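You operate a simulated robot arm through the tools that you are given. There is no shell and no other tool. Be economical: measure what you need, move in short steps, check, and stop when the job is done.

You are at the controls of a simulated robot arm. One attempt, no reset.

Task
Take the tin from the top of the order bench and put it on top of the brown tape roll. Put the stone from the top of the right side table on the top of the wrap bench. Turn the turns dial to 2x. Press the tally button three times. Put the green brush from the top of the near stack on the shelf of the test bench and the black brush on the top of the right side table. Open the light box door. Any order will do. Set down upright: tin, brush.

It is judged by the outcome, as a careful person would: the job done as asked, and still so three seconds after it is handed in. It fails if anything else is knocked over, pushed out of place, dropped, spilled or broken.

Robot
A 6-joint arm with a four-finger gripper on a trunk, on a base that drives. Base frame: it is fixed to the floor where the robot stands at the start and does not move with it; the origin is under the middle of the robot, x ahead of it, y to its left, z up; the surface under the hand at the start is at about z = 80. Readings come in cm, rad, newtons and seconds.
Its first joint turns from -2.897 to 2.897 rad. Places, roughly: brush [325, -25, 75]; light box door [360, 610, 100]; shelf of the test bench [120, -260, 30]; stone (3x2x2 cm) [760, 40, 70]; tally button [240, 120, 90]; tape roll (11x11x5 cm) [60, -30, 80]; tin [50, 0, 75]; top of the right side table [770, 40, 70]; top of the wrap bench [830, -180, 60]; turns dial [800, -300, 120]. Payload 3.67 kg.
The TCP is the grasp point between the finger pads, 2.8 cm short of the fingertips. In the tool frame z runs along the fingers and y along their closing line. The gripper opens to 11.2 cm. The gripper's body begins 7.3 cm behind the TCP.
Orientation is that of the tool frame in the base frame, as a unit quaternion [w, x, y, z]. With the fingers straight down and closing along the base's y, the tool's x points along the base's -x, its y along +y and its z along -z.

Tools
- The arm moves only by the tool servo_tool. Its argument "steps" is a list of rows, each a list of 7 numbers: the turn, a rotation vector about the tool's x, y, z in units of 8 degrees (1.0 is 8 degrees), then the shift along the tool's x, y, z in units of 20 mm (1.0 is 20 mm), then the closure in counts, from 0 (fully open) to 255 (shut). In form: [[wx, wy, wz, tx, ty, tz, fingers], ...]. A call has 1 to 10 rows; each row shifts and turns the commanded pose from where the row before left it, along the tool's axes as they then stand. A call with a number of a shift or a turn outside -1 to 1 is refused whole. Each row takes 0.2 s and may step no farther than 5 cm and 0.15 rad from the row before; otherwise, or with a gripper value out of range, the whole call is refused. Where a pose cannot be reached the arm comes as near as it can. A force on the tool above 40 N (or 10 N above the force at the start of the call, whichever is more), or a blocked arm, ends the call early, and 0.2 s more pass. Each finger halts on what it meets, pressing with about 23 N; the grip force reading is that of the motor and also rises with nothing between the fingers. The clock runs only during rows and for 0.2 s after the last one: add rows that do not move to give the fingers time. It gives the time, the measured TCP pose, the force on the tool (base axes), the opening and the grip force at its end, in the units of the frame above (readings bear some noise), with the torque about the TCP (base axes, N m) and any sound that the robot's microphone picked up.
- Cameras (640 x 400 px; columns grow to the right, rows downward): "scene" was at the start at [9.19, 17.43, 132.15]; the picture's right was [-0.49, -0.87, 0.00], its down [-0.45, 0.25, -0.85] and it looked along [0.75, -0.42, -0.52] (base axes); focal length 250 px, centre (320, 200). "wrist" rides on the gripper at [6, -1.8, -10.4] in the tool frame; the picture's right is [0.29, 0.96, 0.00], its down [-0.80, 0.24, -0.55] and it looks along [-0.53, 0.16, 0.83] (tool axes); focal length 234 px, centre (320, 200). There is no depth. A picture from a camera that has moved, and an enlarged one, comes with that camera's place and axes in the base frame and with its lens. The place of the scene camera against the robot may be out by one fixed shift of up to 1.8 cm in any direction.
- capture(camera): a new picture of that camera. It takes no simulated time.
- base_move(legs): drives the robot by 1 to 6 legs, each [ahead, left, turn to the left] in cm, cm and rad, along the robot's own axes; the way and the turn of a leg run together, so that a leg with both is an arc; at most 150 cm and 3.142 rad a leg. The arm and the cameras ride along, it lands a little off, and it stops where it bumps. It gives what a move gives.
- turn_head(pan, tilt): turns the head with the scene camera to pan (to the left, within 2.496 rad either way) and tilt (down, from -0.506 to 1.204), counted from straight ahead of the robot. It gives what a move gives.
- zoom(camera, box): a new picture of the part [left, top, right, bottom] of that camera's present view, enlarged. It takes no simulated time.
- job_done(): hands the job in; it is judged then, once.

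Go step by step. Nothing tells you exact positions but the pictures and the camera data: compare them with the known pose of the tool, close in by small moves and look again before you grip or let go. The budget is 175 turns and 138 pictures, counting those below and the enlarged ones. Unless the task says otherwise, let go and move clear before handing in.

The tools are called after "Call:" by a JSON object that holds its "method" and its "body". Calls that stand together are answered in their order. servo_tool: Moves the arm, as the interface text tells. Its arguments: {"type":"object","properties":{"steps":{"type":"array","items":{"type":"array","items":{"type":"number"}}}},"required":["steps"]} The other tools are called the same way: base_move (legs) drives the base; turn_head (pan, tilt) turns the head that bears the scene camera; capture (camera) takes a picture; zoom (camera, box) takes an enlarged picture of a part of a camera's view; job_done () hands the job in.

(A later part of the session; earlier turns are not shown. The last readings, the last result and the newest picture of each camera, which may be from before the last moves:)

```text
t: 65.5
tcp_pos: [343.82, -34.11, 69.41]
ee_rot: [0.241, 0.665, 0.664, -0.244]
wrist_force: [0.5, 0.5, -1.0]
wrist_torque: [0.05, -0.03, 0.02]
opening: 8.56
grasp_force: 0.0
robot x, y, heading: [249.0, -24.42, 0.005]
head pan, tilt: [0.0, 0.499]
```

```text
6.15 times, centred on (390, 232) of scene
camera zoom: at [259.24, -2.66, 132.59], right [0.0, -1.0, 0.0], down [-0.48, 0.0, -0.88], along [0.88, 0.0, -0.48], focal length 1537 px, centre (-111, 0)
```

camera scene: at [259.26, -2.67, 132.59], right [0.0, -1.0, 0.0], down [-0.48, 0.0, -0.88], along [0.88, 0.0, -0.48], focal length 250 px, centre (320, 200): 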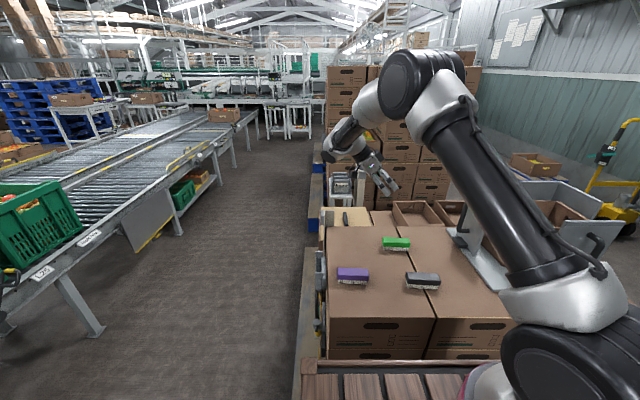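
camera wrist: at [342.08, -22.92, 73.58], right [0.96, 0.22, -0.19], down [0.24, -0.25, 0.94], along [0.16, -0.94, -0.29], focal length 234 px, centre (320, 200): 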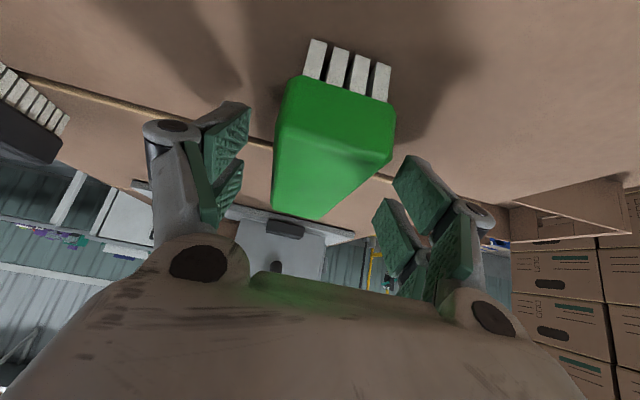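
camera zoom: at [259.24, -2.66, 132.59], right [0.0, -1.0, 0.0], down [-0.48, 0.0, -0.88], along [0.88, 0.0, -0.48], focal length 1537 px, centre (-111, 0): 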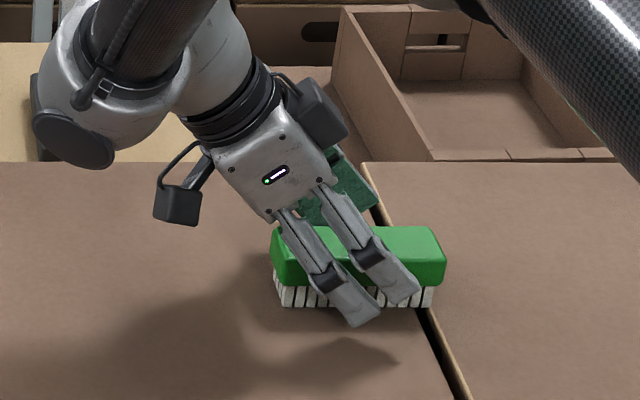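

The brush is undisturbed. I'll close from this height and watch the force.

Call:
{"method": "servo_tool", "body": {"steps": [[0, 0, 0, -0.1, 0.15, -0.12, 60], [0, 0, 0, 0, 0, 0, 120], [0, 0, 0, 0, 0, 0, 150], [0, 0, 0, 0, 0, 0, 255], [0, 0, 0, 0, 0, 0, 255]]}}

Call:
{"method": "zoom", "body": {"camera": "scene", "box": [340, 200, 440, 265]}}

Call:
{"method": "capture", "body": {"camera": "wrist"}}

```text
t: 66.7
tcp_pos: [344.15, -34.11, 69.83]
ee_rot: [0.243, 0.664, 0.663, -0.244]
wrist_force: [-0.2, 0.0, 0.3]
wrist_torque: [0.04, 0.02, 0.01]
opening: 3.94
grasp_force: 23.0
robot x, y, heading: [248.57, -24.26, 0.004]
head pan, tilt: [0.0, 0.499]
```

```text
6.15 times, centred on (390, 232) of scene
camera zoom: at [259.24, -2.67, 132.59], right [0.0, -1.0, 0.0], down [-0.48, 0.0, -0.88], along [0.88, 0.0, -0.48], focal length 1537 px, centre (-111, 0)
```

zoom: 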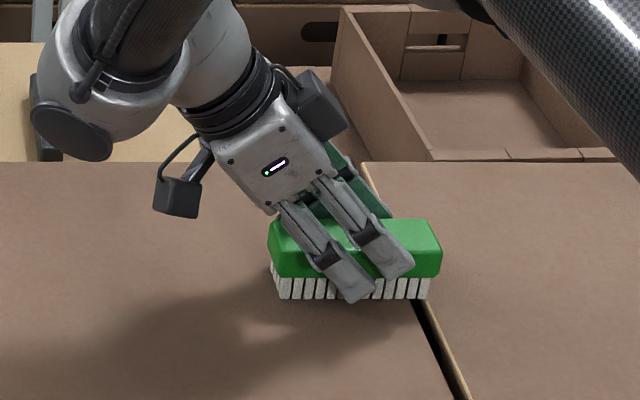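

```text
101 pictures are left
camera wrist: at [342.43, -22.96, 73.95], right [0.96, 0.22, -0.19], down [0.24, -0.25, 0.94], along [0.16, -0.94, -0.29], focal length 234 px, centre (320, 200)
```

wrist: 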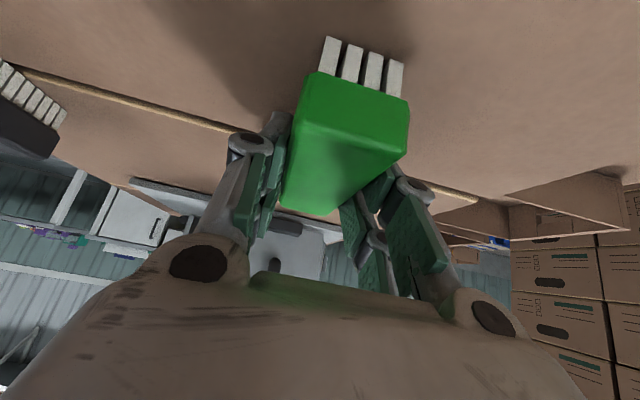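

The brush is gripped at 3.94 cm. I'll lift it straight up.

Call:
{"method": "servo_tool", "body": {"steps": [[0, 0, 0, -0.64, 0, -0.77, 255], [0, 0, 0, -0.64, 0, -0.77, 255], [0, 0, 0, -0.84, 0, -1, 255], [0, 0, 0, -0.84, 0, -1, 255], [0, 0, 0, -0.84, 0, -1, 255], [0, 0, 0, -0.84, 0, -1, 255], [0, 0, 0, -0.84, 0, -1, 255], [0, 0, 0, -0.84, 0, -1, 255], [0, 0, 0, -0.84, 0, -1, 255], [0, 0, 0, -0.84, 0, -1, 255]]}}

Call:
{"method": "capture", "body": {"camera": "scene"}}

```text
t: 68.9
tcp_pos: [344.16, -34.18, 94.78]
ee_rot: [0.242, 0.665, 0.664, -0.244]
wrist_force: [-0.2, 0.3, -1.8]
wrist_torque: [-0.04, 0.05, 0.0]
opening: 3.95
grasp_force: 23.3
robot x, y, heading: [249.04, -24.39, 0.0]
head pan, tilt: [0.0, 0.499]
```

```text
100 pictures are left
camera scene: at [259.27, -2.67, 132.58], right [0.0, -1.0, 0.0], down [-0.48, 0.0, -0.88], along [0.88, 0.0, -0.48], focal length 250 px, centre (320, 200)
```

scene: 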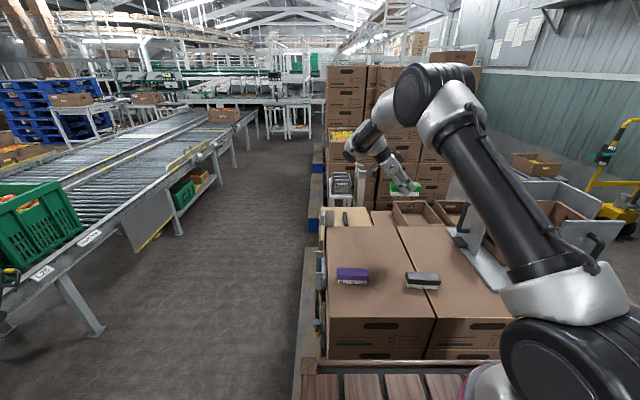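

Green is in hand. I'll back away 40 cm and turn right to face the test bench.

Call:
{"method": "base_move", "body": {"legs": [[-40, 0, 0], [0, 0, -1.571]]}}

Call:
{"method": "turn_head", "body": {"pan": 0.2, "tilt": 0.45}}

Call:
{"method": "capture", "body": {"camera": "scene"}}

```text
t: 75.2
tcp_pos: [197.49, -119.58, 94.7]
ee_rot: [-0.006, 0.939, -0.012, -0.344]
wrist_force: [0.3, 0.1, 0.1]
wrist_torque: [-0.02, -0.01, 0.01]
opening: 3.98
grasp_force: 23.2
robot x, y, heading: [209.12, -24.58, -1.592]
head pan, tilt: [0.0, 0.499]
```

```text
t: 75.9
tcp_pos: [197.44, -119.62, 94.82]
ee_rot: [-0.005, 0.939, -0.011, -0.344]
wrist_force: [-0.8, 1.1, -1.2]
wrist_torque: [-0.01, -0.01, -0.01]
opening: 3.98
grasp_force: 22.3
robot x, y, heading: [209.23, -24.64, -1.594]
head pan, tilt: [0.201, 0.45]
```

```text
99 pictures are left
camera scene: at [231.65, -35.77, 133.03], right [-0.98, -0.18, 0.0], down [-0.08, 0.43, -0.9], along [0.16, -0.89, -0.44], focal length 250 px, centre (320, 200)
```

scene: 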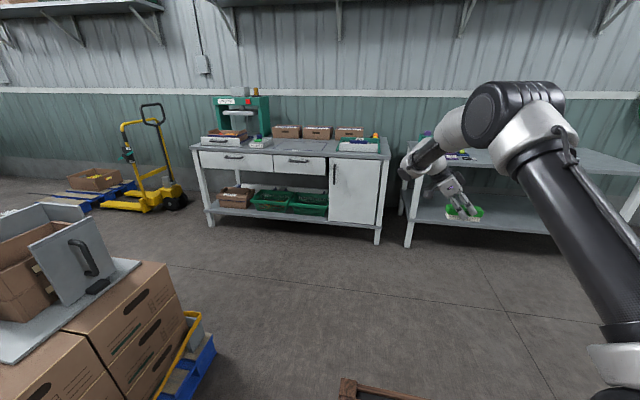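

The test bench is the plain table with the low shelf, on the right at x≈50–190. I'll yaw the tool 90° so that it points forward, and fix the heading.

Call:
{"method": "base_move", "body": {"legs": [[0, 0, 0.021]]}}

Call:
{"method": "servo_tool", "body": {"steps": [[-0.643, 0, -0.766, 0, 0, 0, 255], [-0.643, 0, -0.766, 0, 0, 0, 255], [-0.643, 0, -0.766, 0, 0, 0, 255], [-0.643, 0, -0.766, 0, 0, 0, 255], [-0.643, 0, -0.766, 0, 0, 0, 255], [-0.643, 0, -0.766, 0, 0, 0, 255], [-0.643, 0, -0.766, 0, 0, 0, 255], [-0.643, 0, -0.766, 0, 0, 0, 255], [-0.643, 0, -0.766, 0, 0, 0, 255], [-0.643, 0, -0.766, 0, 0, 0, 255]]}}

Call:
{"method": "servo_tool", "body": {"steps": [[-0.643, 0, -0.766, 0, 0, 0, 255], [-0.161, 0, -0.192, 0, 0, 0, 255], [0, 0, 0, 0.766, 0.5, -0.643, 255], [0, 0, 0, 0.766, 0.5, -0.643, 255], [0, 0, 0, 0.766, 0.5, -0.643, 255], [0, 0, 0, 0.766, 0.5, -0.643, 255], [0, 0, 0, 0.766, 0.5, -0.643, 255], [0, 0, 0, 0.766, 0.5, -0.643, 255], [0, 0, 0, 0.766, 0.5, -0.643, 255], [0, 0, 0, 0.766, 0.5, -0.643, 255]]}}

```text
t: 76.7
tcp_pos: [199.55, -120.01, 94.73]
ee_rot: [-0.001, 0.939, -0.001, -0.343]
wrist_force: [0.4, 0.5, -1.1]
wrist_torque: [0.0, 0.0, 0.0]
opening: 3.96
grasp_force: 22.8
robot x, y, heading: [209.06, -24.53, -1.568]
head pan, tilt: [0.201, 0.45]
```

```text
t: 78.9
tcp_pos: [199.53, -119.96, 94.8]
ee_rot: [0.218, 0.72, 0.604, -0.263]
wrist_force: [0.9, -0.5, -0.3]
wrist_torque: [0.01, 0.03, -0.03]
opening: 3.97
grasp_force: 23.0
robot x, y, heading: [209.13, -24.19, -1.567]
head pan, tilt: [0.201, 0.45]
```

```text
t: 81.1
tcp_pos: [211.57, -104.76, 94.54]
ee_rot: [0.231, 0.695, 0.632, -0.254]
wrist_force: [-0.9, -0.3, -1.4]
wrist_torque: [0.02, -0.02, -0.03]
opening: 3.94
grasp_force: 23.1
out of reach, approached as far as the arm can: row 1, 2
robot x, y, heading: [208.76, -24.74, -1.567]
head pan, tilt: [0.201, 0.45]
```

Yaw is 5° short because of the earlier reach limit; I'll add that now that the arm is drawn in.

Call:
{"method": "servo_tool", "body": {"steps": [[-0.22, 0, -0.26, 0, 0, 0, 255], [-0.22, 0, -0.26, 0, 0, 0, 255], [0, 0, 0, 0, 0, 0, 255]]}}

Call:
{"method": "base_move", "body": {"legs": [[0, -82, 0]]}}

Call:
{"method": "base_move", "body": {"legs": [[105, 0, 0]]}}

Call:
{"method": "turn_head", "body": {"pan": 0.0, "tilt": 0.7}}

Call:
{"method": "capture", "body": {"camera": "scene"}}

Call:
{"method": "capture", "body": {"camera": "wrist"}}

```text
t: 81.9
tcp_pos: [211.6, -104.79, 94.44]
ee_rot: [0.24, 0.664, 0.665, -0.243]
wrist_force: [0.4, -0.4, -1.4]
wrist_torque: [0.0, 0.01, 0.01]
opening: 3.95
grasp_force: 23.1
robot x, y, heading: [209.53, -24.42, -1.567]
head pan, tilt: [0.201, 0.45]
```

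```text
t: 85.7
tcp_pos: [139.98, -104.84, 94.44]
ee_rot: [0.24, 0.665, 0.664, -0.243]
wrist_force: [-1.2, -0.1, -0.7]
wrist_torque: [0.03, -0.02, 0.02]
opening: 3.94
grasp_force: 23.4
robot x, y, heading: [138.07, -25.03, -1.577]
head pan, tilt: [0.201, 0.45]
stopped in leg 1: the robot was blocked; the commanded pose is now the measured one
```

```text
t: 91.1
tcp_pos: [141.07, -209.73, 94.56]
ee_rot: [0.241, 0.662, 0.667, -0.242]
wrist_force: [-0.2, 0.4, -1.1]
wrist_torque: [-0.02, -0.02, -0.05]
opening: 3.95
grasp_force: 23.1
robot x, y, heading: [138.49, -129.64, -1.561]
head pan, tilt: [0.201, 0.45]
```

```text
t: 91.9
tcp_pos: [141.02, -209.75, 94.54]
ee_rot: [0.241, 0.662, 0.667, -0.242]
wrist_force: [0.8, -0.8, -1.5]
wrist_torque: [-0.01, 0.01, 0.01]
opening: 3.97
grasp_force: 22.8
robot x, y, heading: [137.84, -129.57, -1.563]
head pan, tilt: [0.0, 0.7]
```

```text
98 pictures are left
camera scene: at [159.05, -139.68, 130.82], right [-1.0, -0.01, 0.0], down [-0.01, 0.64, -0.77], along [0.01, -0.77, -0.64], focal length 250 px, centre (320, 200)
```

scene: 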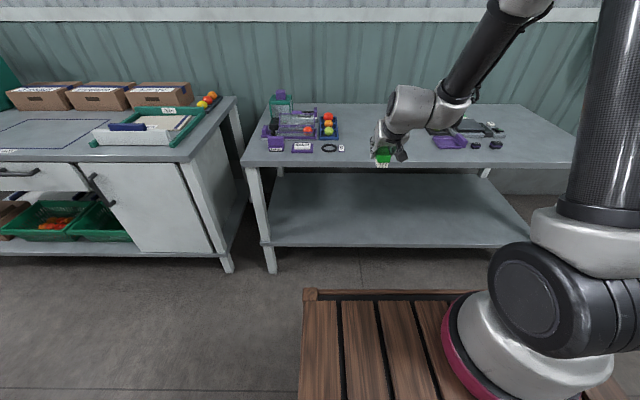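

```text
97 pictures are left
camera wrist: at [139.25, -198.54, 98.7], right [0.96, 0.23, -0.19], down [0.25, -0.25, 0.94], along [0.16, -0.94, -0.3], focal length 234 px, centre (320, 200)
```

wrist: 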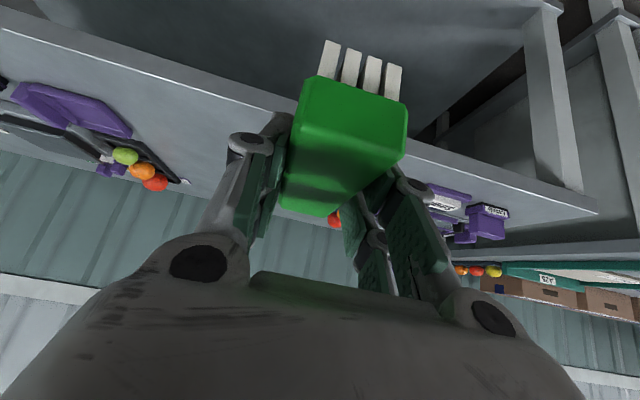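

That strafe bumped the order bench; I misjudged its position. I'll check that the tin is still in place before going on.

Call:
{"method": "turn_head", "body": {"pan": -2.3, "tilt": 0.4}}

Call:
{"method": "capture", "body": {"camera": "scene"}}

```text
t: 94.0
tcp_pos: [141.11, -209.74, 94.47]
ee_rot: [0.241, 0.663, 0.666, -0.243]
wrist_force: [0.3, 0.9, -1.3]
wrist_torque: [0.01, 0.02, 0.03]
opening: 3.96
grasp_force: 22.3
robot x, y, heading: [138.36, -129.84, -1.567]
head pan, tilt: [-2.3, 0.4]
```

```text
96 pictures are left
camera scene: at [152.03, -125.06, 133.5], right [0.66, 0.75, 0.0], down [0.29, -0.26, -0.92], along [-0.69, 0.61, -0.39], focal length 250 px, centre (320, 200)
```

scene: 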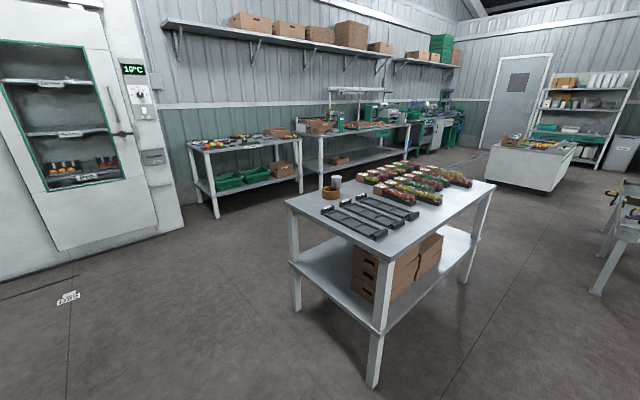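

The tin still stands on the roll. The shelf is at z≈22–24 with its front edge at y≈-231. I'll lower the arm in front of the bench, then drive the brush in over the shelf.

Call:
{"method": "servo_tool", "body": {"steps": [[0, 0, 0, 0.836, 0, 0.996, 255], [0, 0, 0, 0.836, 0, 0.996, 255], [0, 0, 0, 0.836, 0, 0.996, 255], [0, 0, 0, 0.836, 0, 0.996, 255], [0, 0, 0, 0.836, 0, 0.996, 255], [0, 0, 0, 0.836, 0, 0.996, 255], [0, 0, 0, 0.836, 0, 0.996, 255], [0, 0, 0, 0.836, 0, 0.996, 255], [0, 0, 0, 0.836, 0, 0.996, 255], [0, 0, 0, 0.836, 0, 0.996, 255]]}}

Call:
{"method": "servo_tool", "body": {"steps": [[0, 0, 0, 0.836, 0, 0.996, 255], [0, 0, 0, 0.836, 0, 0.996, 255], [0, 0, 0, 0.836, 0, 0.996, 255], [0, 0, 0, 0.836, 0, 0.996, 255], [0, 0, 0, 0.836, 0, 0.996, 255], [0, 0, 0, 0.836, 0, 0.996, 255], [0, 0, 0, 0.836, 0, 0.996, 255], [0, 0, 0, 0.836, 0, 0.996, 255], [0, 0, 0, 0.836, 0, 0.996, 255], [0, 0, 0, 0, 0, 0, 255]]}}

Call:
{"method": "turn_head", "body": {"pan": 0.0, "tilt": 0.8}}

Call:
{"method": "capture", "body": {"camera": "scene"}}

Call:
{"method": "capture", "body": {"camera": "wrist"}}

```text
t: 96.2
tcp_pos: [144.71, -215.5, 74.12]
ee_rot: [0.225, 0.659, 0.672, -0.252]
wrist_force: [-0.1, 0.4, -0.5]
wrist_torque: [0.02, -0.01, 0.01]
opening: 3.92
grasp_force: 22.9
out of reach, approached as far as the arm can: row 2, 3, 4, 5, 6, 7, 8, 9, 10
robot x, y, heading: [137.96, -129.49, -1.562]
head pan, tilt: [-2.3, 0.4]
```

```text
t: 98.4
tcp_pos: [146.5, -224.82, 53.84]
ee_rot: [0.232, 0.66, 0.67, -0.248]
wrist_force: [-0.8, -0.2, -0.7]
wrist_torque: [0.0, -0.02, -0.01]
opening: 3.97
grasp_force: 23.6
out of reach, approached as far as the arm can: row 1, 2, 3, 4, 5, 6, 7, 8, 9
robot x, y, heading: [138.34, -129.61, -1.569]
head pan, tilt: [-2.3, 0.4]
```

```text
t: 100.5
tcp_pos: [146.45, -224.82, 53.85]
ee_rot: [0.232, 0.661, 0.669, -0.248]
wrist_force: [-0.8, -0.5, -1.1]
wrist_torque: [-0.01, 0.0, 0.0]
opening: 3.97
grasp_force: 22.8
robot x, y, heading: [138.26, -129.44, -1.565]
head pan, tilt: [0.0, 0.799]
```

```text
95 pictures are left
camera scene: at [159.04, -139.25, 129.99], right [-1.0, -0.01, 0.0], down [0.0, 0.72, -0.7], along [0.0, -0.7, -0.72], focal length 250 px, centre (320, 200)
```

scene: 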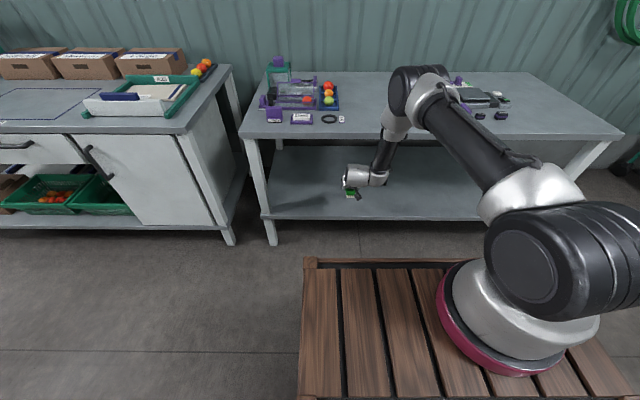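

```text
94 pictures are left
camera wrist: at [144.76, -213.7, 58.13], right [0.95, 0.23, -0.21], down [0.27, -0.26, 0.93], along [0.16, -0.94, -0.31], focal length 234 px, centre (320, 200)
```

wrist: 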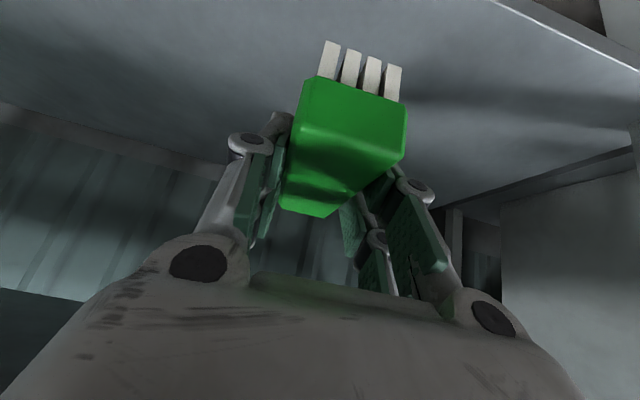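

The arm is folded too tightly at this radius for lower heights. I'll back the base up 25 cm and reach further out and down.

Call:
{"method": "base_move", "body": {"legs": [[-25, 0, 0]]}}

Call:
{"method": "servo_tool", "body": {"steps": [[0, 0, 0, 0.3, 0, 1, 255], [0, 0, 0, 0.3, 0, 1, 255], [0, 0, 0, 0.3, 0, 1, 255], [0, 0, 0, 0.3, 0, 1, 255], [0, 0, 0, 0.8, 0, 1, 255], [0, 0, 0, 0.8, 0, 1, 255], [0, 0, 0, 0.8, 0, 1, 255], [0, 0, 0, 0.8, 0, 1, 255], [0, 0, 0, 0.8, 0, 1, 255], [0, 0, 0, 0, 0, 0, 255]]}}

Call:
{"method": "capture", "body": {"camera": "scene"}}

```text
t: 102.4
tcp_pos: [146.4, -199.74, 53.88]
ee_rot: [0.232, 0.659, 0.671, -0.248]
wrist_force: [0.3, -0.1, -1.0]
wrist_torque: [0.01, 0.01, 0.04]
opening: 3.95
grasp_force: 23.2
robot x, y, heading: [137.77, -104.31, -1.565]
head pan, tilt: [0.0, 0.799]
```

```text
t: 104.6
tcp_pos: [145.99, -203.32, 33.36]
ee_rot: [0.232, 0.66, 0.67, -0.247]
wrist_force: [-0.4, 0.3, -1.3]
wrist_torque: [0.0, -0.02, 0.0]
opening: 3.97
grasp_force: 23.5
robot x, y, heading: [137.88, -104.31, -1.564]
head pan, tilt: [0.0, 0.799]
```

```text
93 pictures are left
camera scene: at [158.86, -114.04, 129.99], right [-1.0, -0.01, 0.0], down [-0.01, 0.72, -0.7], along [0.01, -0.7, -0.72], focal length 250 px, centre (320, 200)
```

scene: 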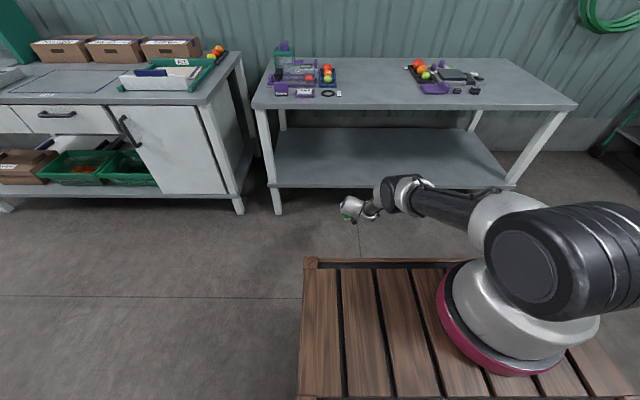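

That configuration reaches well: TCP z=33 in front of the shelf. I'll drive forward 37 cm to bring the brush over the shelf.

Call:
{"method": "base_move", "body": {"legs": [[37, 0, 0]]}}

Call:
{"method": "capture", "body": {"camera": "scene"}}

Call:
{"method": "capture", "body": {"camera": "wrist"}}

```text
t: 106.3
tcp_pos: [146.39, -225.6, 33.05]
ee_rot: [0.227, 0.66, 0.674, -0.242]
wrist_force: [-8.1, 53.1, 62.3]
wrist_torque: [1.45, 0.91, -0.64]
opening: 4.9
grasp_force: 22.7
robot x, y, heading: [138.1, -127.69, -1.563]
head pan, tilt: [0.0, 0.799]
stopped in leg 1: the force on the tool passed its limit at 249 N (the readings are from after the stop); the commanded pose is now the measured one
```

```text
92 pictures are left
camera scene: at [159.01, -137.04, 130.02], right [-1.0, -0.01, 0.0], down [-0.01, 0.72, -0.7], along [0.01, -0.7, -0.72], focal length 250 px, centre (320, 200)
```

scene: 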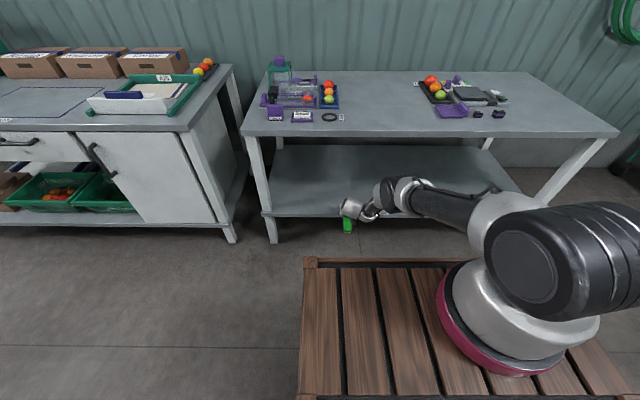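

```text
91 pictures are left
camera wrist: at [144.5, -214.61, 37.49], right [0.95, 0.24, -0.2], down [0.27, -0.27, 0.92], along [0.16, -0.93, -0.32], focal length 234 px, centre (320, 200)
```

wrist: 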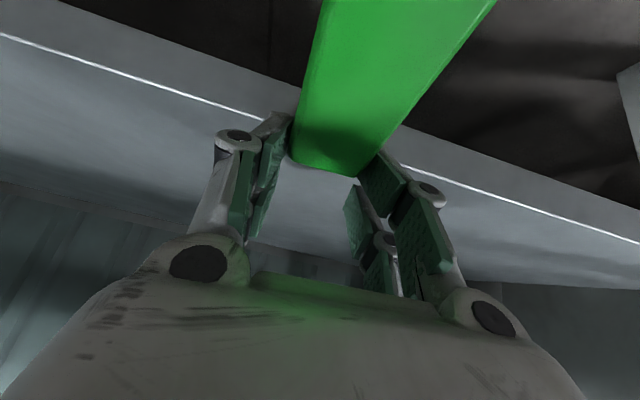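

The shelf edge is higher than I estimated and the brush was pushed round in the grip, but it's still held. I'll back off and inspect.

Call:
{"method": "base_move", "body": {"legs": [[-16, 0, 0]]}}

Call:
{"method": "capture", "body": {"camera": "wrist"}}

Call:
{"method": "zoom", "body": {"camera": "scene", "box": [300, 150, 440, 250]}}

```text
t: 107.7
tcp_pos: [146.28, -209.61, 32.82]
ee_rot: [0.226, 0.66, 0.674, -0.24]
wrist_force: [1.0, 0.1, -0.3]
wrist_torque: [-0.03, 0.02, -0.01]
opening: 3.93
grasp_force: 22.5
robot x, y, heading: [137.85, -111.56, -1.561]
head pan, tilt: [0.0, 0.799]
```

```text
90 pictures are left
camera wrist: at [144.43, -198.54, 37.24], right [0.95, 0.24, -0.2], down [0.27, -0.27, 0.92], along [0.16, -0.93, -0.32], focal length 234 px, centre (320, 200)
```

wrist: 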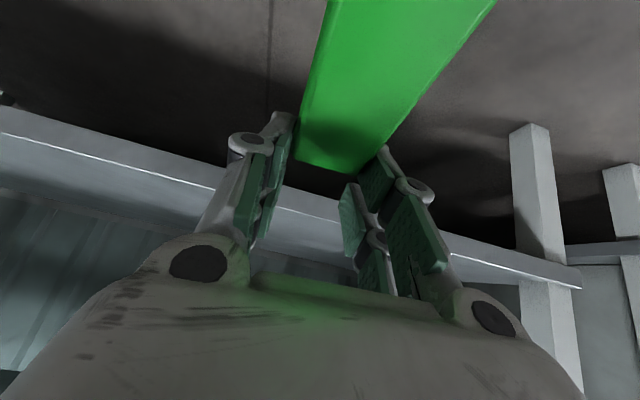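

```text
4.00 times, centred on (370, 200) of scene
camera zoom: at [158.91, -121.21, 129.99], right [-1.0, -0.01, 0.0], down [-0.01, 0.72, -0.7], along [0.01, -0.7, -0.72], focal length 999 px, centre (120, 200)
```

zoom: 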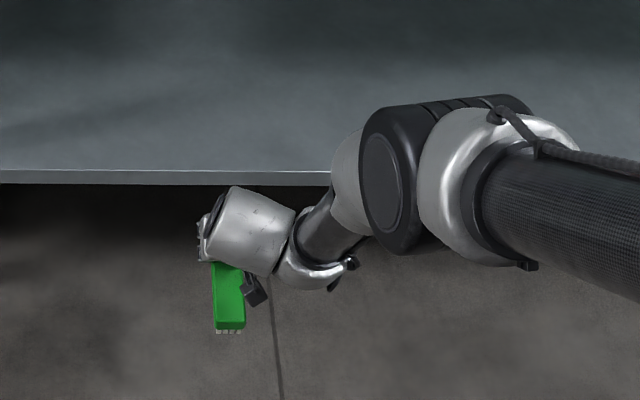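

The wrist view puts the shelf top at z≈29.3. The brush has slid back and pitched somewhat. I'll raise to z≈46 and take a closer look at how it sits.

Call:
{"method": "servo_tool", "body": {"steps": [[0, 0, 0, -0.643, 0, -0.766, 255], [0, 0, 0, -0.643, 0, -0.766, 255], [0, 0, 0, -0.643, 0, -0.766, 255], [0, 0, 0, -0.643, 0, -0.766, 255], [0, 0, 0, -0.643, 0, -0.766, 255], [0, 0, 0, -0.643, 0, -0.766, 255], [0, 0, 0, 0, 0, 0, 255]]}}

Call:
{"method": "zoom", "body": {"camera": "scene", "box": [310, 150, 390, 220]}}

Call:
{"method": "capture", "body": {"camera": "wrist"}}

```text
t: 109.3
tcp_pos: [146.54, -209.97, 44.84]
ee_rot: [0.227, 0.66, 0.675, -0.241]
wrist_force: [0.3, -0.5, -0.7]
wrist_torque: [-0.01, -0.03, -0.02]
opening: 3.9
grasp_force: 23.1
robot x, y, heading: [137.8, -111.92, -1.559]
head pan, tilt: [0.0, 0.799]
```

```text
5.71 times, centred on (350, 185) of scene
camera zoom: at [158.91, -121.21, 129.99], right [-1.0, -0.01, 0.0], down [-0.01, 0.72, -0.7], along [0.01, -0.7, -0.72], focal length 1427 px, centre (149, 286)
```

zoom: 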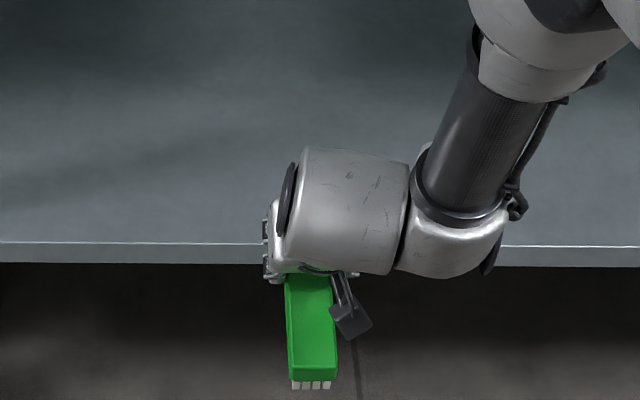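

```text
87 pictures are left
camera wrist: at [144.73, -198.88, 49.23], right [0.95, 0.24, -0.2], down [0.27, -0.27, 0.92], along [0.16, -0.93, -0.32], focal length 234 px, centre (320, 200)
```

wrist: 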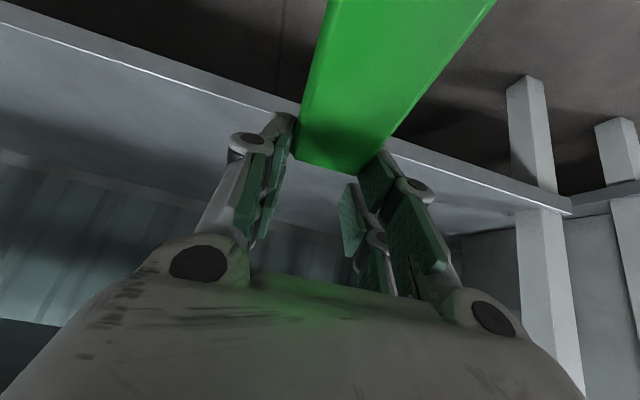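

Wrist views agree: shelf front edge at y≈-227.5, z≈29.3. The brush is still nearly level, slid back in the fingertips, spanning about TCP-1.5 to +10 in y with its bottom about 7–8 cm under the TCP. I'll check the elbow's clearance to the table top before driving in.

Call:
{"method": "capture", "body": {"camera": "scene"}}

```text
86 pictures are left
camera scene: at [158.91, -121.21, 129.99], right [-1.0, -0.01, 0.0], down [-0.01, 0.72, -0.7], along [0.01, -0.7, -0.72], focal length 250 px, centre (320, 200)
```

scene: 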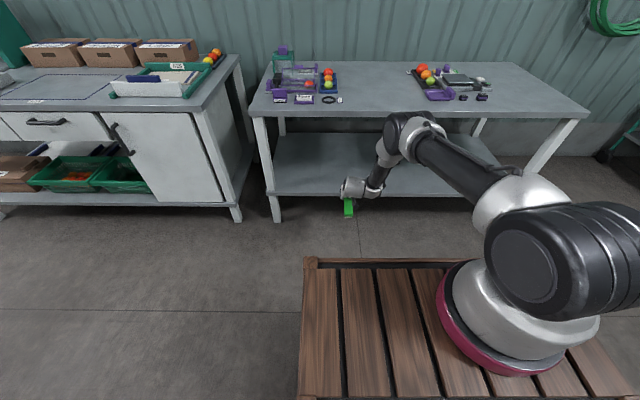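

The forearm would hit the table edge in this folded pose. I'll extend the arm further out instead, so it lies flatter, before driving in.

Call:
{"method": "servo_tool", "body": {"steps": [[0, 0, 0, -0.95, 0, 0.836, 255], [0, 0, 0, -0.95, 0, 0.836, 255], [0, 0, 0, -0.95, 0, 0.836, 255], [0, 0, 0, -0.95, 0, 0.836, 255], [0, 0, 0, 0, 0, 0, 255]]}}

Call:
{"method": "capture", "body": {"camera": "scene"}}

Call:
{"method": "capture", "body": {"camera": "wrist"}}

```text
t: 110.5
tcp_pos: [146.7, -220.0, 44.41]
ee_rot: [0.227, 0.66, 0.674, -0.241]
wrist_force: [0.7, -0.5, -0.8]
wrist_torque: [0.03, -0.01, 0.0]
opening: 3.92
grasp_force: 23.3
robot x, y, heading: [137.77, -111.86, -1.562]
head pan, tilt: [0.0, 0.799]
```

```text
85 pictures are left
camera scene: at [158.91, -121.21, 129.99], right [-1.0, -0.01, 0.0], down [-0.01, 0.72, -0.7], along [0.01, -0.7, -0.72], focal length 250 px, centre (320, 200)
```

scene: 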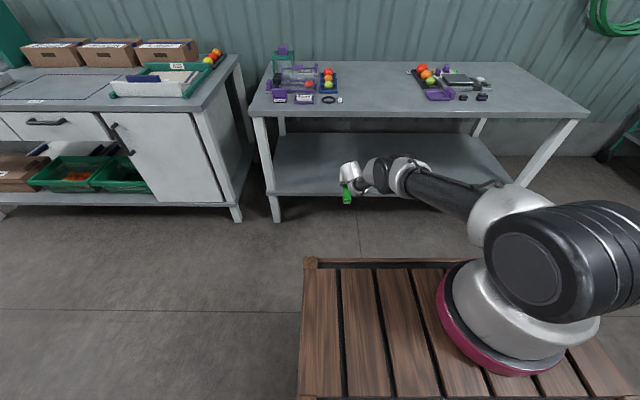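

```text
84 pictures are left
camera wrist: at [144.84, -208.84, 48.83], right [0.95, 0.24, -0.21], down [0.27, -0.27, 0.92], along [0.16, -0.93, -0.32], focal length 234 px, centre (320, 200)
```

wrist: 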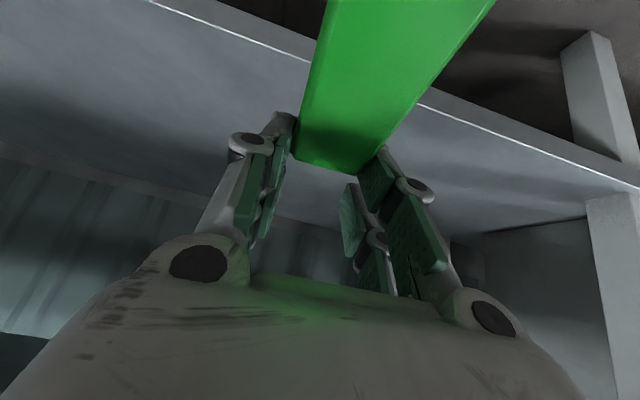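

The elbow is now low and 29 cm behind the TCP. I'll lower 3 cm and drive in part of the way to check clearances.

Call:
{"method": "servo_tool", "body": {"steps": [[0, 0, 0, 0.48, 0, 0.57, 255], [0, 0, 0, 0.48, 0, 0.57, 255], [0, 0, 0, 0, 0, 0, 255]]}}

Call:
{"method": "base_move", "body": {"legs": [[12, 0, 0]]}}

Call:
{"method": "capture", "body": {"camera": "scene"}}

Call:
{"method": "capture", "body": {"camera": "wrist"}}

```text
t: 111.3
tcp_pos: [146.78, -219.35, 42.82]
ee_rot: [0.228, 0.659, 0.675, -0.241]
wrist_force: [0.4, 0.4, -1.2]
wrist_torque: [-0.02, 0.04, 0.01]
opening: 3.92
grasp_force: 23.2
out of reach, approached as far as the arm can: row 1, 2
robot x, y, heading: [137.84, -111.47, -1.553]
head pan, tilt: [0.0, 0.799]
```

```text
t: 112.6
tcp_pos: [146.79, -231.46, 42.9]
ee_rot: [0.227, 0.66, 0.675, -0.241]
wrist_force: [0.4, 0.4, -0.8]
wrist_torque: [-0.05, -0.02, 0.0]
opening: 3.93
grasp_force: 23.0
robot x, y, heading: [138.32, -123.75, -1.562]
head pan, tilt: [0.0, 0.799]
```

```text
83 pictures are left
camera scene: at [159.02, -133.35, 129.99], right [-1.0, -0.01, 0.0], down [-0.01, 0.72, -0.7], along [0.01, -0.7, -0.72], focal length 250 px, centre (320, 200)
```

scene: 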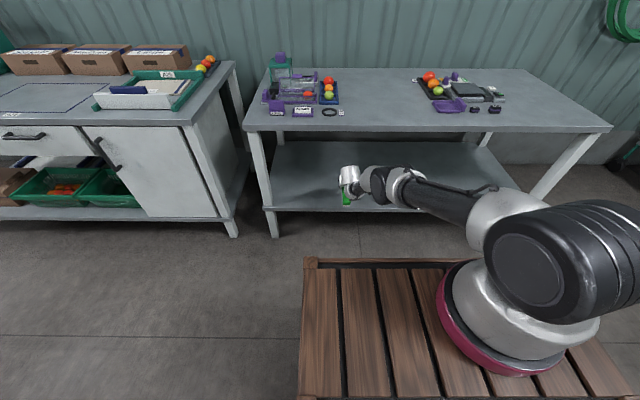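

```text
82 pictures are left
camera wrist: at [145.09, -220.39, 47.34], right [0.95, 0.24, -0.2], down [0.27, -0.27, 0.92], along [0.16, -0.93, -0.32], focal length 234 px, centre (320, 200)
```

wrist: 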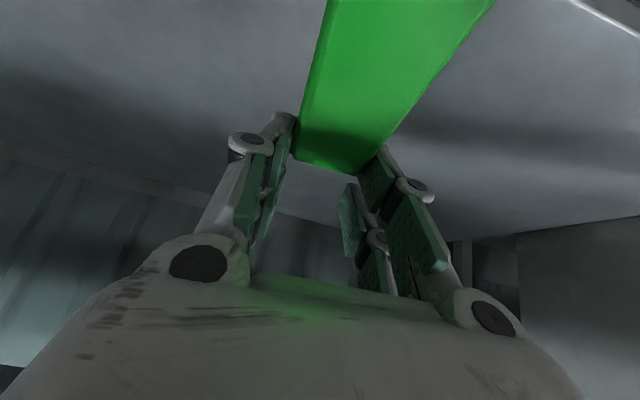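

All clear so far. I'll drive 15 cm more, then check.

Call:
{"method": "base_move", "body": {"legs": [[15, 0, 0]]}}

Call:
{"method": "capture", "body": {"camera": "scene"}}

```text
t: 113.9
tcp_pos: [147.1, -246.37, 42.85]
ee_rot: [0.227, 0.66, 0.674, -0.242]
wrist_force: [0.3, 0.6, -0.4]
wrist_torque: [-0.04, 0.03, -0.02]
opening: 3.92
grasp_force: 23.1
robot x, y, heading: [138.5, -138.51, -1.561]
head pan, tilt: [0.0, 0.799]
```

```text
81 pictures are left
camera scene: at [159.15, -148.3, 129.99], right [-1.0, -0.01, 0.0], down [-0.01, 0.72, -0.7], along [0.01, -0.7, -0.72], focal length 250 px, centre (320, 200)
```

scene: 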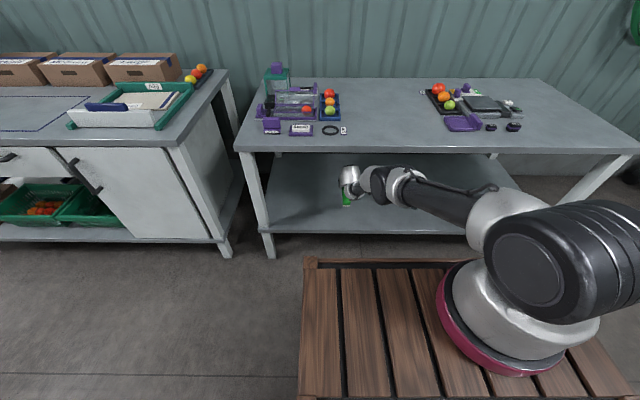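

The brush is over the shelf. I'll lower in small steps, pulling back slightly to stay within reach.

Call:
{"method": "servo_tool", "body": {"steps": [[0, 0, 0, 0.31, 0, 0.063, 255], [0, 0, 0, 0.31, 0, 0.063, 255], [0, 0, 0, 0.31, 0, 0.063, 255], [0, 0, 0, 0.31, 0, 0.063, 255], [0, 0, 0, 0.31, 0, 0.063, 255], [0, 0, 0, 0.31, 0, 0.063, 255], [0, 0, 0, 0, 0, 0, 255]]}}

Call:
{"method": "zoom", "body": {"camera": "scene", "box": [310, 150, 390, 220]}}

```text
t: 115.5
tcp_pos: [146.99, -243.97, 39.83]
ee_rot: [0.226, 0.66, 0.674, -0.242]
wrist_force: [-0.4, 0.3, -0.8]
wrist_torque: [-0.03, 0.02, -0.01]
opening: 3.93
grasp_force: 23.2
robot x, y, heading: [137.89, -139.03, -1.563]
head pan, tilt: [0.0, 0.799]
```

```text
5.71 times, centred on (350, 185) of scene
camera zoom: at [159.15, -148.3, 129.99], right [-1.0, -0.01, 0.0], down [-0.01, 0.72, -0.7], along [0.01, -0.7, -0.72], focal length 1427 px, centre (149, 286)
```

zoom: 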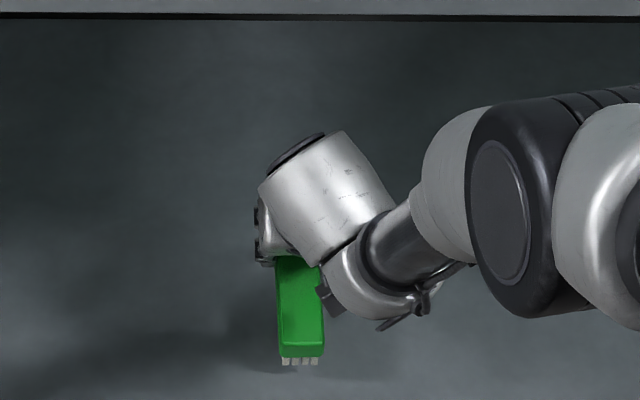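

Still free. I'll keep lowering in 2–3 mm steps until there is contact.

Call:
{"method": "servo_tool", "body": {"steps": [[0, 0, 0, 0.2, 0, 0.04, 255], [0, 0, 0, 0.2, 0, 0.04, 255], [0, 0, 0, 0, 0, 0, 255]]}}

Call:
{"method": "servo_tool", "body": {"steps": [[0, 0, 0, 0.2, 0, 0.04, 255], [0, 0, 0, 0.2, 0, 0.04, 255], [0, 0, 0, 0, 0, 0, 255]]}}

Call:
{"method": "servo_tool", "body": {"steps": [[0, 0, 0, 0.15, 0, 0.08, 255], [0, 0, 0, 0.15, 0, 0.08, 255], [0, 0, 0, 0, 0, 0, 255]]}}

Call:
{"method": "zoom", "body": {"camera": "scene", "box": [310, 160, 390, 220]}}

```text
t: 116.3
tcp_pos: [146.83, -243.47, 39.3]
ee_rot: [0.227, 0.66, 0.674, -0.241]
wrist_force: [0.3, -0.2, -0.5]
wrist_torque: [-0.06, 0.0, 0.01]
opening: 3.94
grasp_force: 22.5
robot x, y, heading: [138.49, -138.21, -1.561]
head pan, tilt: [0.0, 0.799]
```

```text
t: 117.1
tcp_pos: [146.83, -242.89, 38.73]
ee_rot: [0.226, 0.66, 0.674, -0.241]
wrist_force: [-0.2, -0.1, -0.6]
wrist_torque: [-0.02, -0.02, 0.01]
opening: 3.91
grasp_force: 23.2
robot x, y, heading: [138.26, -138.7, -1.559]
head pan, tilt: [0.0, 0.799]
```

```text
t: 117.9
tcp_pos: [146.87, -242.53, 38.03]
ee_rot: [0.227, 0.66, 0.675, -0.241]
wrist_force: [-0.5, -0.1, -0.6]
wrist_torque: [-0.02, -0.03, -0.04]
opening: 3.94
grasp_force: 23.7
robot x, y, heading: [138.04, -138.31, -1.56]
head pan, tilt: [0.0, 0.799]
```

```text
6.67 times, centred on (350, 190) of scene
camera zoom: at [159.15, -148.3, 129.99], right [-1.0, -0.01, 0.0], down [-0.01, 0.72, -0.7], along [0.01, -0.7, -0.72], focal length 1665 px, centre (120, 267)
```

zoom: 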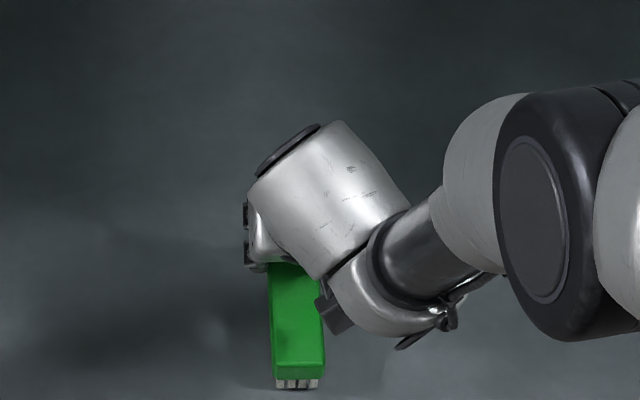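

Call:
{"method": "servo_tool", "body": {"steps": [[0, 0, 0, 0.13, 0, 0.1, 255], [0, 0, 0, 0.13, 0, 0.1, 255], [0, 0, 0, 0, 0, 0, 255]]}}

Call:
{"method": "servo_tool", "body": {"steps": [[0, 0, 0, 0.13, 0, 0.1, 255], [0, 0, 0, 0.13, 0, 0.1, 255], [0, 0, 0, 0, 0, 0, 255]]}}

Call:
{"method": "servo_tool", "body": {"steps": [[0, 0, 0, 0.13, 0, 0.1, 255], [0, 0, 0, 0.13, 0, 0.1, 255], [0, 0, 0, 0, 0, 0, 255]]}}

Call:
{"method": "capture", "body": {"camera": "wrist"}}

```text
t: 118.7
tcp_pos: [146.85, -242.39, 37.49]
ee_rot: [0.227, 0.66, 0.675, -0.24]
wrist_force: [-0.3, -0.3, -1.0]
wrist_torque: [-0.03, -0.02, 0.0]
opening: 3.92
grasp_force: 22.9
robot x, y, heading: [138.52, -138.65, -1.564]
head pan, tilt: [0.0, 0.799]
```

```text
t: 119.5
tcp_pos: [146.74, -242.15, 37.15]
ee_rot: [0.227, 0.66, 0.674, -0.242]
wrist_force: [1.1, -2.8, 7.1]
wrist_torque: [0.46, -0.16, -0.13]
opening: 3.92
grasp_force: 23.5
out of reach, approached as far as the arm can: row 2
robot x, y, heading: [138.14, -138.92, -1.557]
head pan, tilt: [0.0, 0.799]
```

```text
t: 120.3
tcp_pos: [146.56, -241.74, 36.72]
ee_rot: [0.226, 0.66, 0.674, -0.241]
wrist_force: [-0.4, -3.7, 6.4]
wrist_torque: [0.52, -0.15, -0.04]
opening: 3.92
grasp_force: 23.1
out of reach, approached as far as the arm can: row 2
robot x, y, heading: [138.05, -138.78, -1.558]
head pan, tilt: [0.0, 0.799]
```

```text
78 pictures are left
camera wrist: at [144.84, -230.61, 41.28], right [0.95, 0.24, -0.2], down [0.27, -0.27, 0.92], along [0.16, -0.93, -0.32], focal length 234 px, centre (320, 200)
```

wrist: 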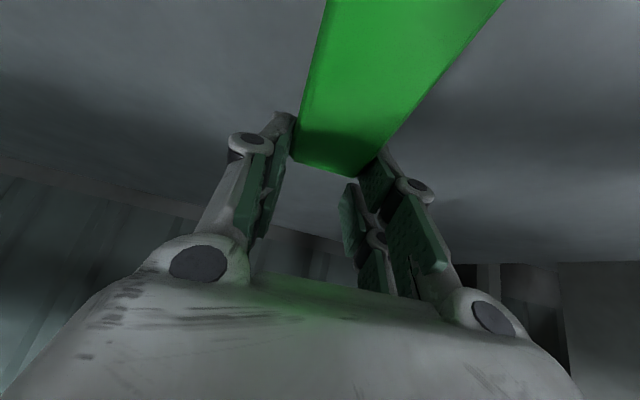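

The near end touches the shelf first (small torque). I'll lower a little more so it levels out, then release slowly.

Call:
{"method": "servo_tool", "body": {"steps": [[0, 0, 0, 0.16, 0, 0.02, 255], [0, 0, 0, 0.16, 0, 0.02, 255], [0, 0, 0, 0.16, 0, 0.02, 255], [0, 0, 0, 0, 0, 0, 255]]}}

Call:
{"method": "servo_tool", "body": {"steps": [[0, 0, 0, 0, 0, 0, 180], [0, 0, 0, 0, 0, 0, 160], [0, 0, 0, 0, 0, 0, 140], [0, 0, 0, 0, 0, 0, 110], [0, 0, 0, 0, 0, 0, 80]]}}

Call:
{"method": "capture", "body": {"camera": "wrist"}}

Call:
{"method": "zoom", "body": {"camera": "scene", "box": [310, 160, 390, 220]}}

```text
t: 121.3
tcp_pos: [146.59, -240.92, 36.05]
ee_rot: [0.227, 0.66, 0.674, -0.241]
wrist_force: [-0.4, -1.8, 5.7]
wrist_torque: [0.57, -0.12, -0.06]
opening: 3.96
grasp_force: 23.1
robot x, y, heading: [138.03, -138.66, -1.561]
head pan, tilt: [0.0, 0.799]
```

```text
t: 122.5
tcp_pos: [146.58, -240.85, 36.13]
ee_rot: [0.227, 0.66, 0.675, -0.241]
wrist_force: [0.4, -0.6, 0.0]
wrist_torque: [0.01, -0.01, -0.02]
opening: 7.69
grasp_force: 0.1
robot x, y, heading: [138.32, -138.79, -1.557]
head pan, tilt: [0.0, 0.799]
```

```text
77 pictures are left
camera wrist: at [144.8, -229.87, 40.6], right [0.95, 0.24, -0.2], down [0.27, -0.27, 0.92], along [0.16, -0.93, -0.32], focal length 234 px, centre (320, 200)
```

wrist: 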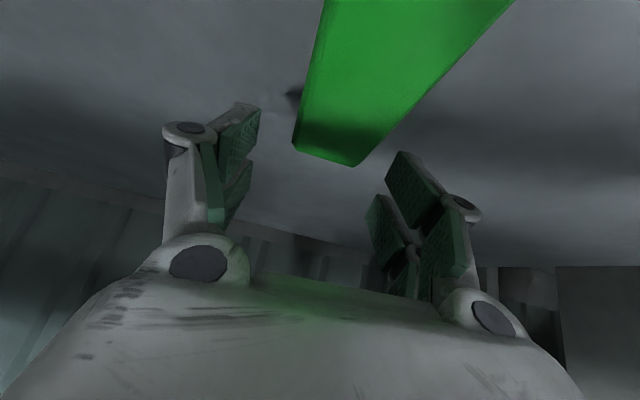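

```text
6.67 times, centred on (350, 190) of scene
camera zoom: at [159.15, -148.29, 129.99], right [-1.0, -0.01, 0.0], down [-0.01, 0.72, -0.7], along [0.01, -0.7, -0.72], focal length 1665 px, centre (120, 267)
```

zoom: 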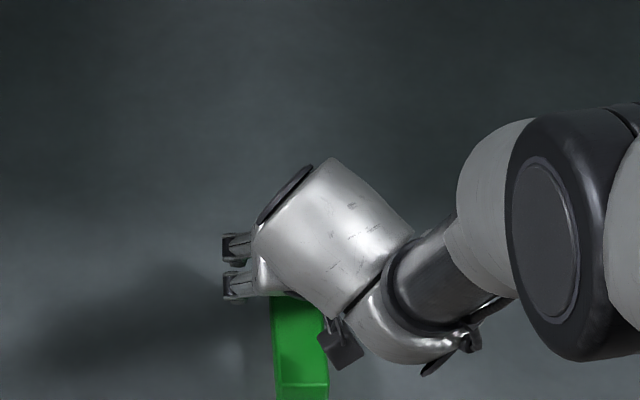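

Released. I'll rise along the reverse of the way in and back off to check.

Call:
{"method": "servo_tool", "body": {"steps": [[0, 0, 0, -0.31, 0, -0.1, 60], [0, 0, 0, -0.31, 0, -0.15, 60], [0, 0, 0, -0.31, 0, -0.15, 60], [0, 0, 0, -0.31, 0, -0.15, 60], [0, 0, 0, -0.31, 0, -0.15, 60], [0, 0, 0, -0.31, 0, -0.15, 60], [0, 0, 0, -0.31, 0, -0.15, 60], [0, 0, 0, -0.31, 0, -0.15, 60]]}}

Call:
{"method": "base_move", "body": {"legs": [[-32, 0, 0]]}}

Call:
{"method": "capture", "body": {"camera": "scene"}}

```text
t: 124.3
tcp_pos: [146.84, -243.45, 40.92]
ee_rot: [0.226, 0.66, 0.675, -0.24]
wrist_force: [0.7, 0.1, -0.5]
wrist_torque: [0.0, 0.02, -0.03]
opening: 8.54
grasp_force: 0.1
robot x, y, heading: [137.98, -138.93, -1.564]
head pan, tilt: [0.0, 0.799]
```

```text
t: 126.5
tcp_pos: [146.34, -211.58, 40.91]
ee_rot: [0.227, 0.661, 0.674, -0.241]
wrist_force: [0.2, 0.0, 0.8]
wrist_torque: [-0.01, 0.04, 0.03]
opening: 8.58
grasp_force: 0.0
robot x, y, heading: [137.81, -106.53, -1.566]
head pan, tilt: [0.0, 0.799]
```

```text
75 pictures are left
camera scene: at [158.88, -116.42, 129.99], right [-1.0, -0.01, 0.0], down [-0.01, 0.72, -0.7], along [0.0, -0.7, -0.72], focal length 250 px, centre (320, 200)
```

scene: 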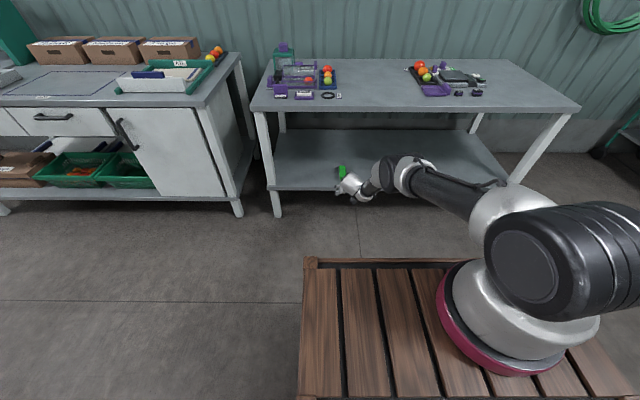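

Green sits on the shelf. I'll raise the arm, straighten the tool and verify the brush by zooming.

Call:
{"method": "servo_tool", "body": {"steps": [[0, 0, 0, -0.8, 0, -0.996, 0], [0, 0, 0, -0.8, 0, -0.996, 0], [0, 0, 0, -0.8, 0, -0.996, 0], [0, 0, 0, -0.8, 0, -0.996, 0], [0, 0, 0, -0.8, 0, -0.996, 0], [0, 0, 0, -0.8, 0, -0.996, 0], [0, 0, 0, -0.8, 0, -0.996, 0], [0, 0, 0, -0.8, 0, -0.996, 0], [0, 0, 0, -0.7, 0, -0.996, 0], [0, 0, 0, -0.7, 0, -0.996, 0]]}}

Call:
{"method": "servo_tool", "body": {"steps": [[0, 0.5, 0, -0.6, 0, -1, 0], [0, 0.5, 0, -0.6, 0, -1, 0], [0, 0.5, 0, -0.5, 0, -1, 0], [0, 0.5, 0, -0.5, 0, -1, 0], [0, 0.5, 0, -0.4, 0, -1, 0], [0, 0.5, 0, -0.3, 0, -1, 0], [0, 0.5, 0, -0.2, 0, -1, 0], [0, 0.5, 0, 0, 0, -1, 0], [0, 0.5, 0, 0, 0, -1, 0], [0, 0.5, 0, 0, 0, -1, 0]]}}

Call:
{"method": "zoom", "body": {"camera": "scene", "box": [270, 120, 430, 220]}}

```text
t: 128.7
tcp_pos: [147.04, -211.36, 66.26]
ee_rot: [0.226, 0.661, 0.674, -0.241]
wrist_force: [0.0, -0.7, 0.4]
wrist_torque: [0.0, 0.03, -0.04]
opening: 11.22
grasp_force: 0.1
robot x, y, heading: [138.18, -106.81, -1.562]
head pan, tilt: [0.0, 0.799]
```

```text
t: 130.9
tcp_pos: [147.17, -209.92, 86.82]
ee_rot: [-0.006, 0.707, 0.707, -0.022]
wrist_force: [0.3, 0.1, 0.7]
wrist_torque: [0.02, -0.05, -0.03]
opening: 11.23
grasp_force: 0.1
out of reach, approached as far as the arm can: row 3
robot x, y, heading: [137.89, -106.82, -1.569]
head pan, tilt: [0.0, 0.799]
```

```text
4.00 times, centred on (350, 170) of scene
camera zoom: at [158.89, -116.43, 129.99], right [-1.0, -0.01, 0.0], down [-0.01, 0.72, -0.7], along [0.0, -0.7, -0.72], focal length 999 px, centre (200, 320)
```

zoom: 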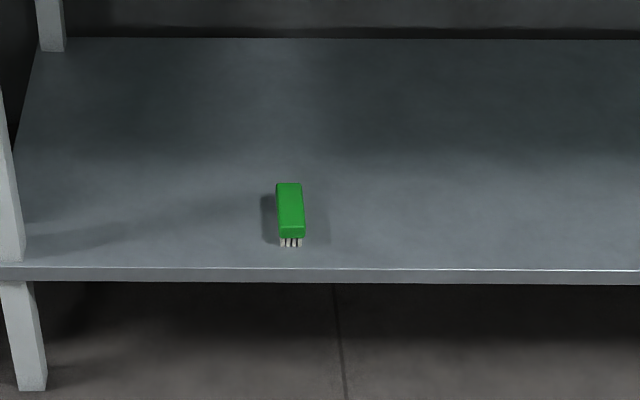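

Green is upright on the shelf. Next is the black brush: raise and draw in the arm, strafe away from the bench, turn left, and return to the stack.

Call:
{"method": "servo_tool", "body": {"steps": [[-0.29, 0.16, 0, 0, 0, -1, 0], [0, 0, 0, 1, 0, -1, 0], [0, 0, 0, 1, 0, -1, 0], [0, 0, 0, 1, 0, -1, 0], [0, 0, 0, 1, 0, -1, 0], [0, 0, 0, 1, 0, -1, 0], [0, 0, 0, 1, 0, -1, 0], [0, 0, 0, 1, 0, -1, 0], [0, 0, 0, 1, 0, -1, 0], [0, 0, 0, 1, 0, -1, 0]]}}

Call:
{"method": "base_move", "body": {"legs": [[0, 75, 0], [0, 0, 1.565], [38, 0, 0]]}}

Call:
{"method": "base_move", "body": {"legs": [[0, 82, 0]]}}

```text
t: 133.1
tcp_pos: [147.3, -191.8, 106.61]
ee_rot: [0.001, 0.706, 0.708, -0.001]
wrist_force: [0.9, -0.7, -0.5]
wrist_torque: [0.07, 0.0, -0.01]
opening: 11.22
grasp_force: 0.1
robot x, y, heading: [137.91, -106.77, -1.565]
head pan, tilt: [0.0, 0.799]
```

```text
t: 143.0
tcp_pos: [335.7, -97.2, 106.73]
ee_rot: [0.001, -0.001, 1.0, 0.0]
wrist_force: [0.2, 0.2, 0.0]
wrist_torque: [-0.01, 0.04, 0.01]
opening: 11.21
grasp_force: 0.1
robot x, y, heading: [250.54, -106.39, 0.004]
head pan, tilt: [0.0, 0.799]
```

```text
t: 147.3
tcp_pos: [335.42, -16.08, 106.64]
ee_rot: [0.003, 0.001, 1.0, 0.0]
wrist_force: [0.5, 0.3, -0.2]
wrist_torque: [0.0, 0.0, -0.02]
opening: 11.22
grasp_force: 0.0
robot x, y, heading: [250.29, -24.81, -0.001]
head pan, tilt: [0.0, 0.799]
```

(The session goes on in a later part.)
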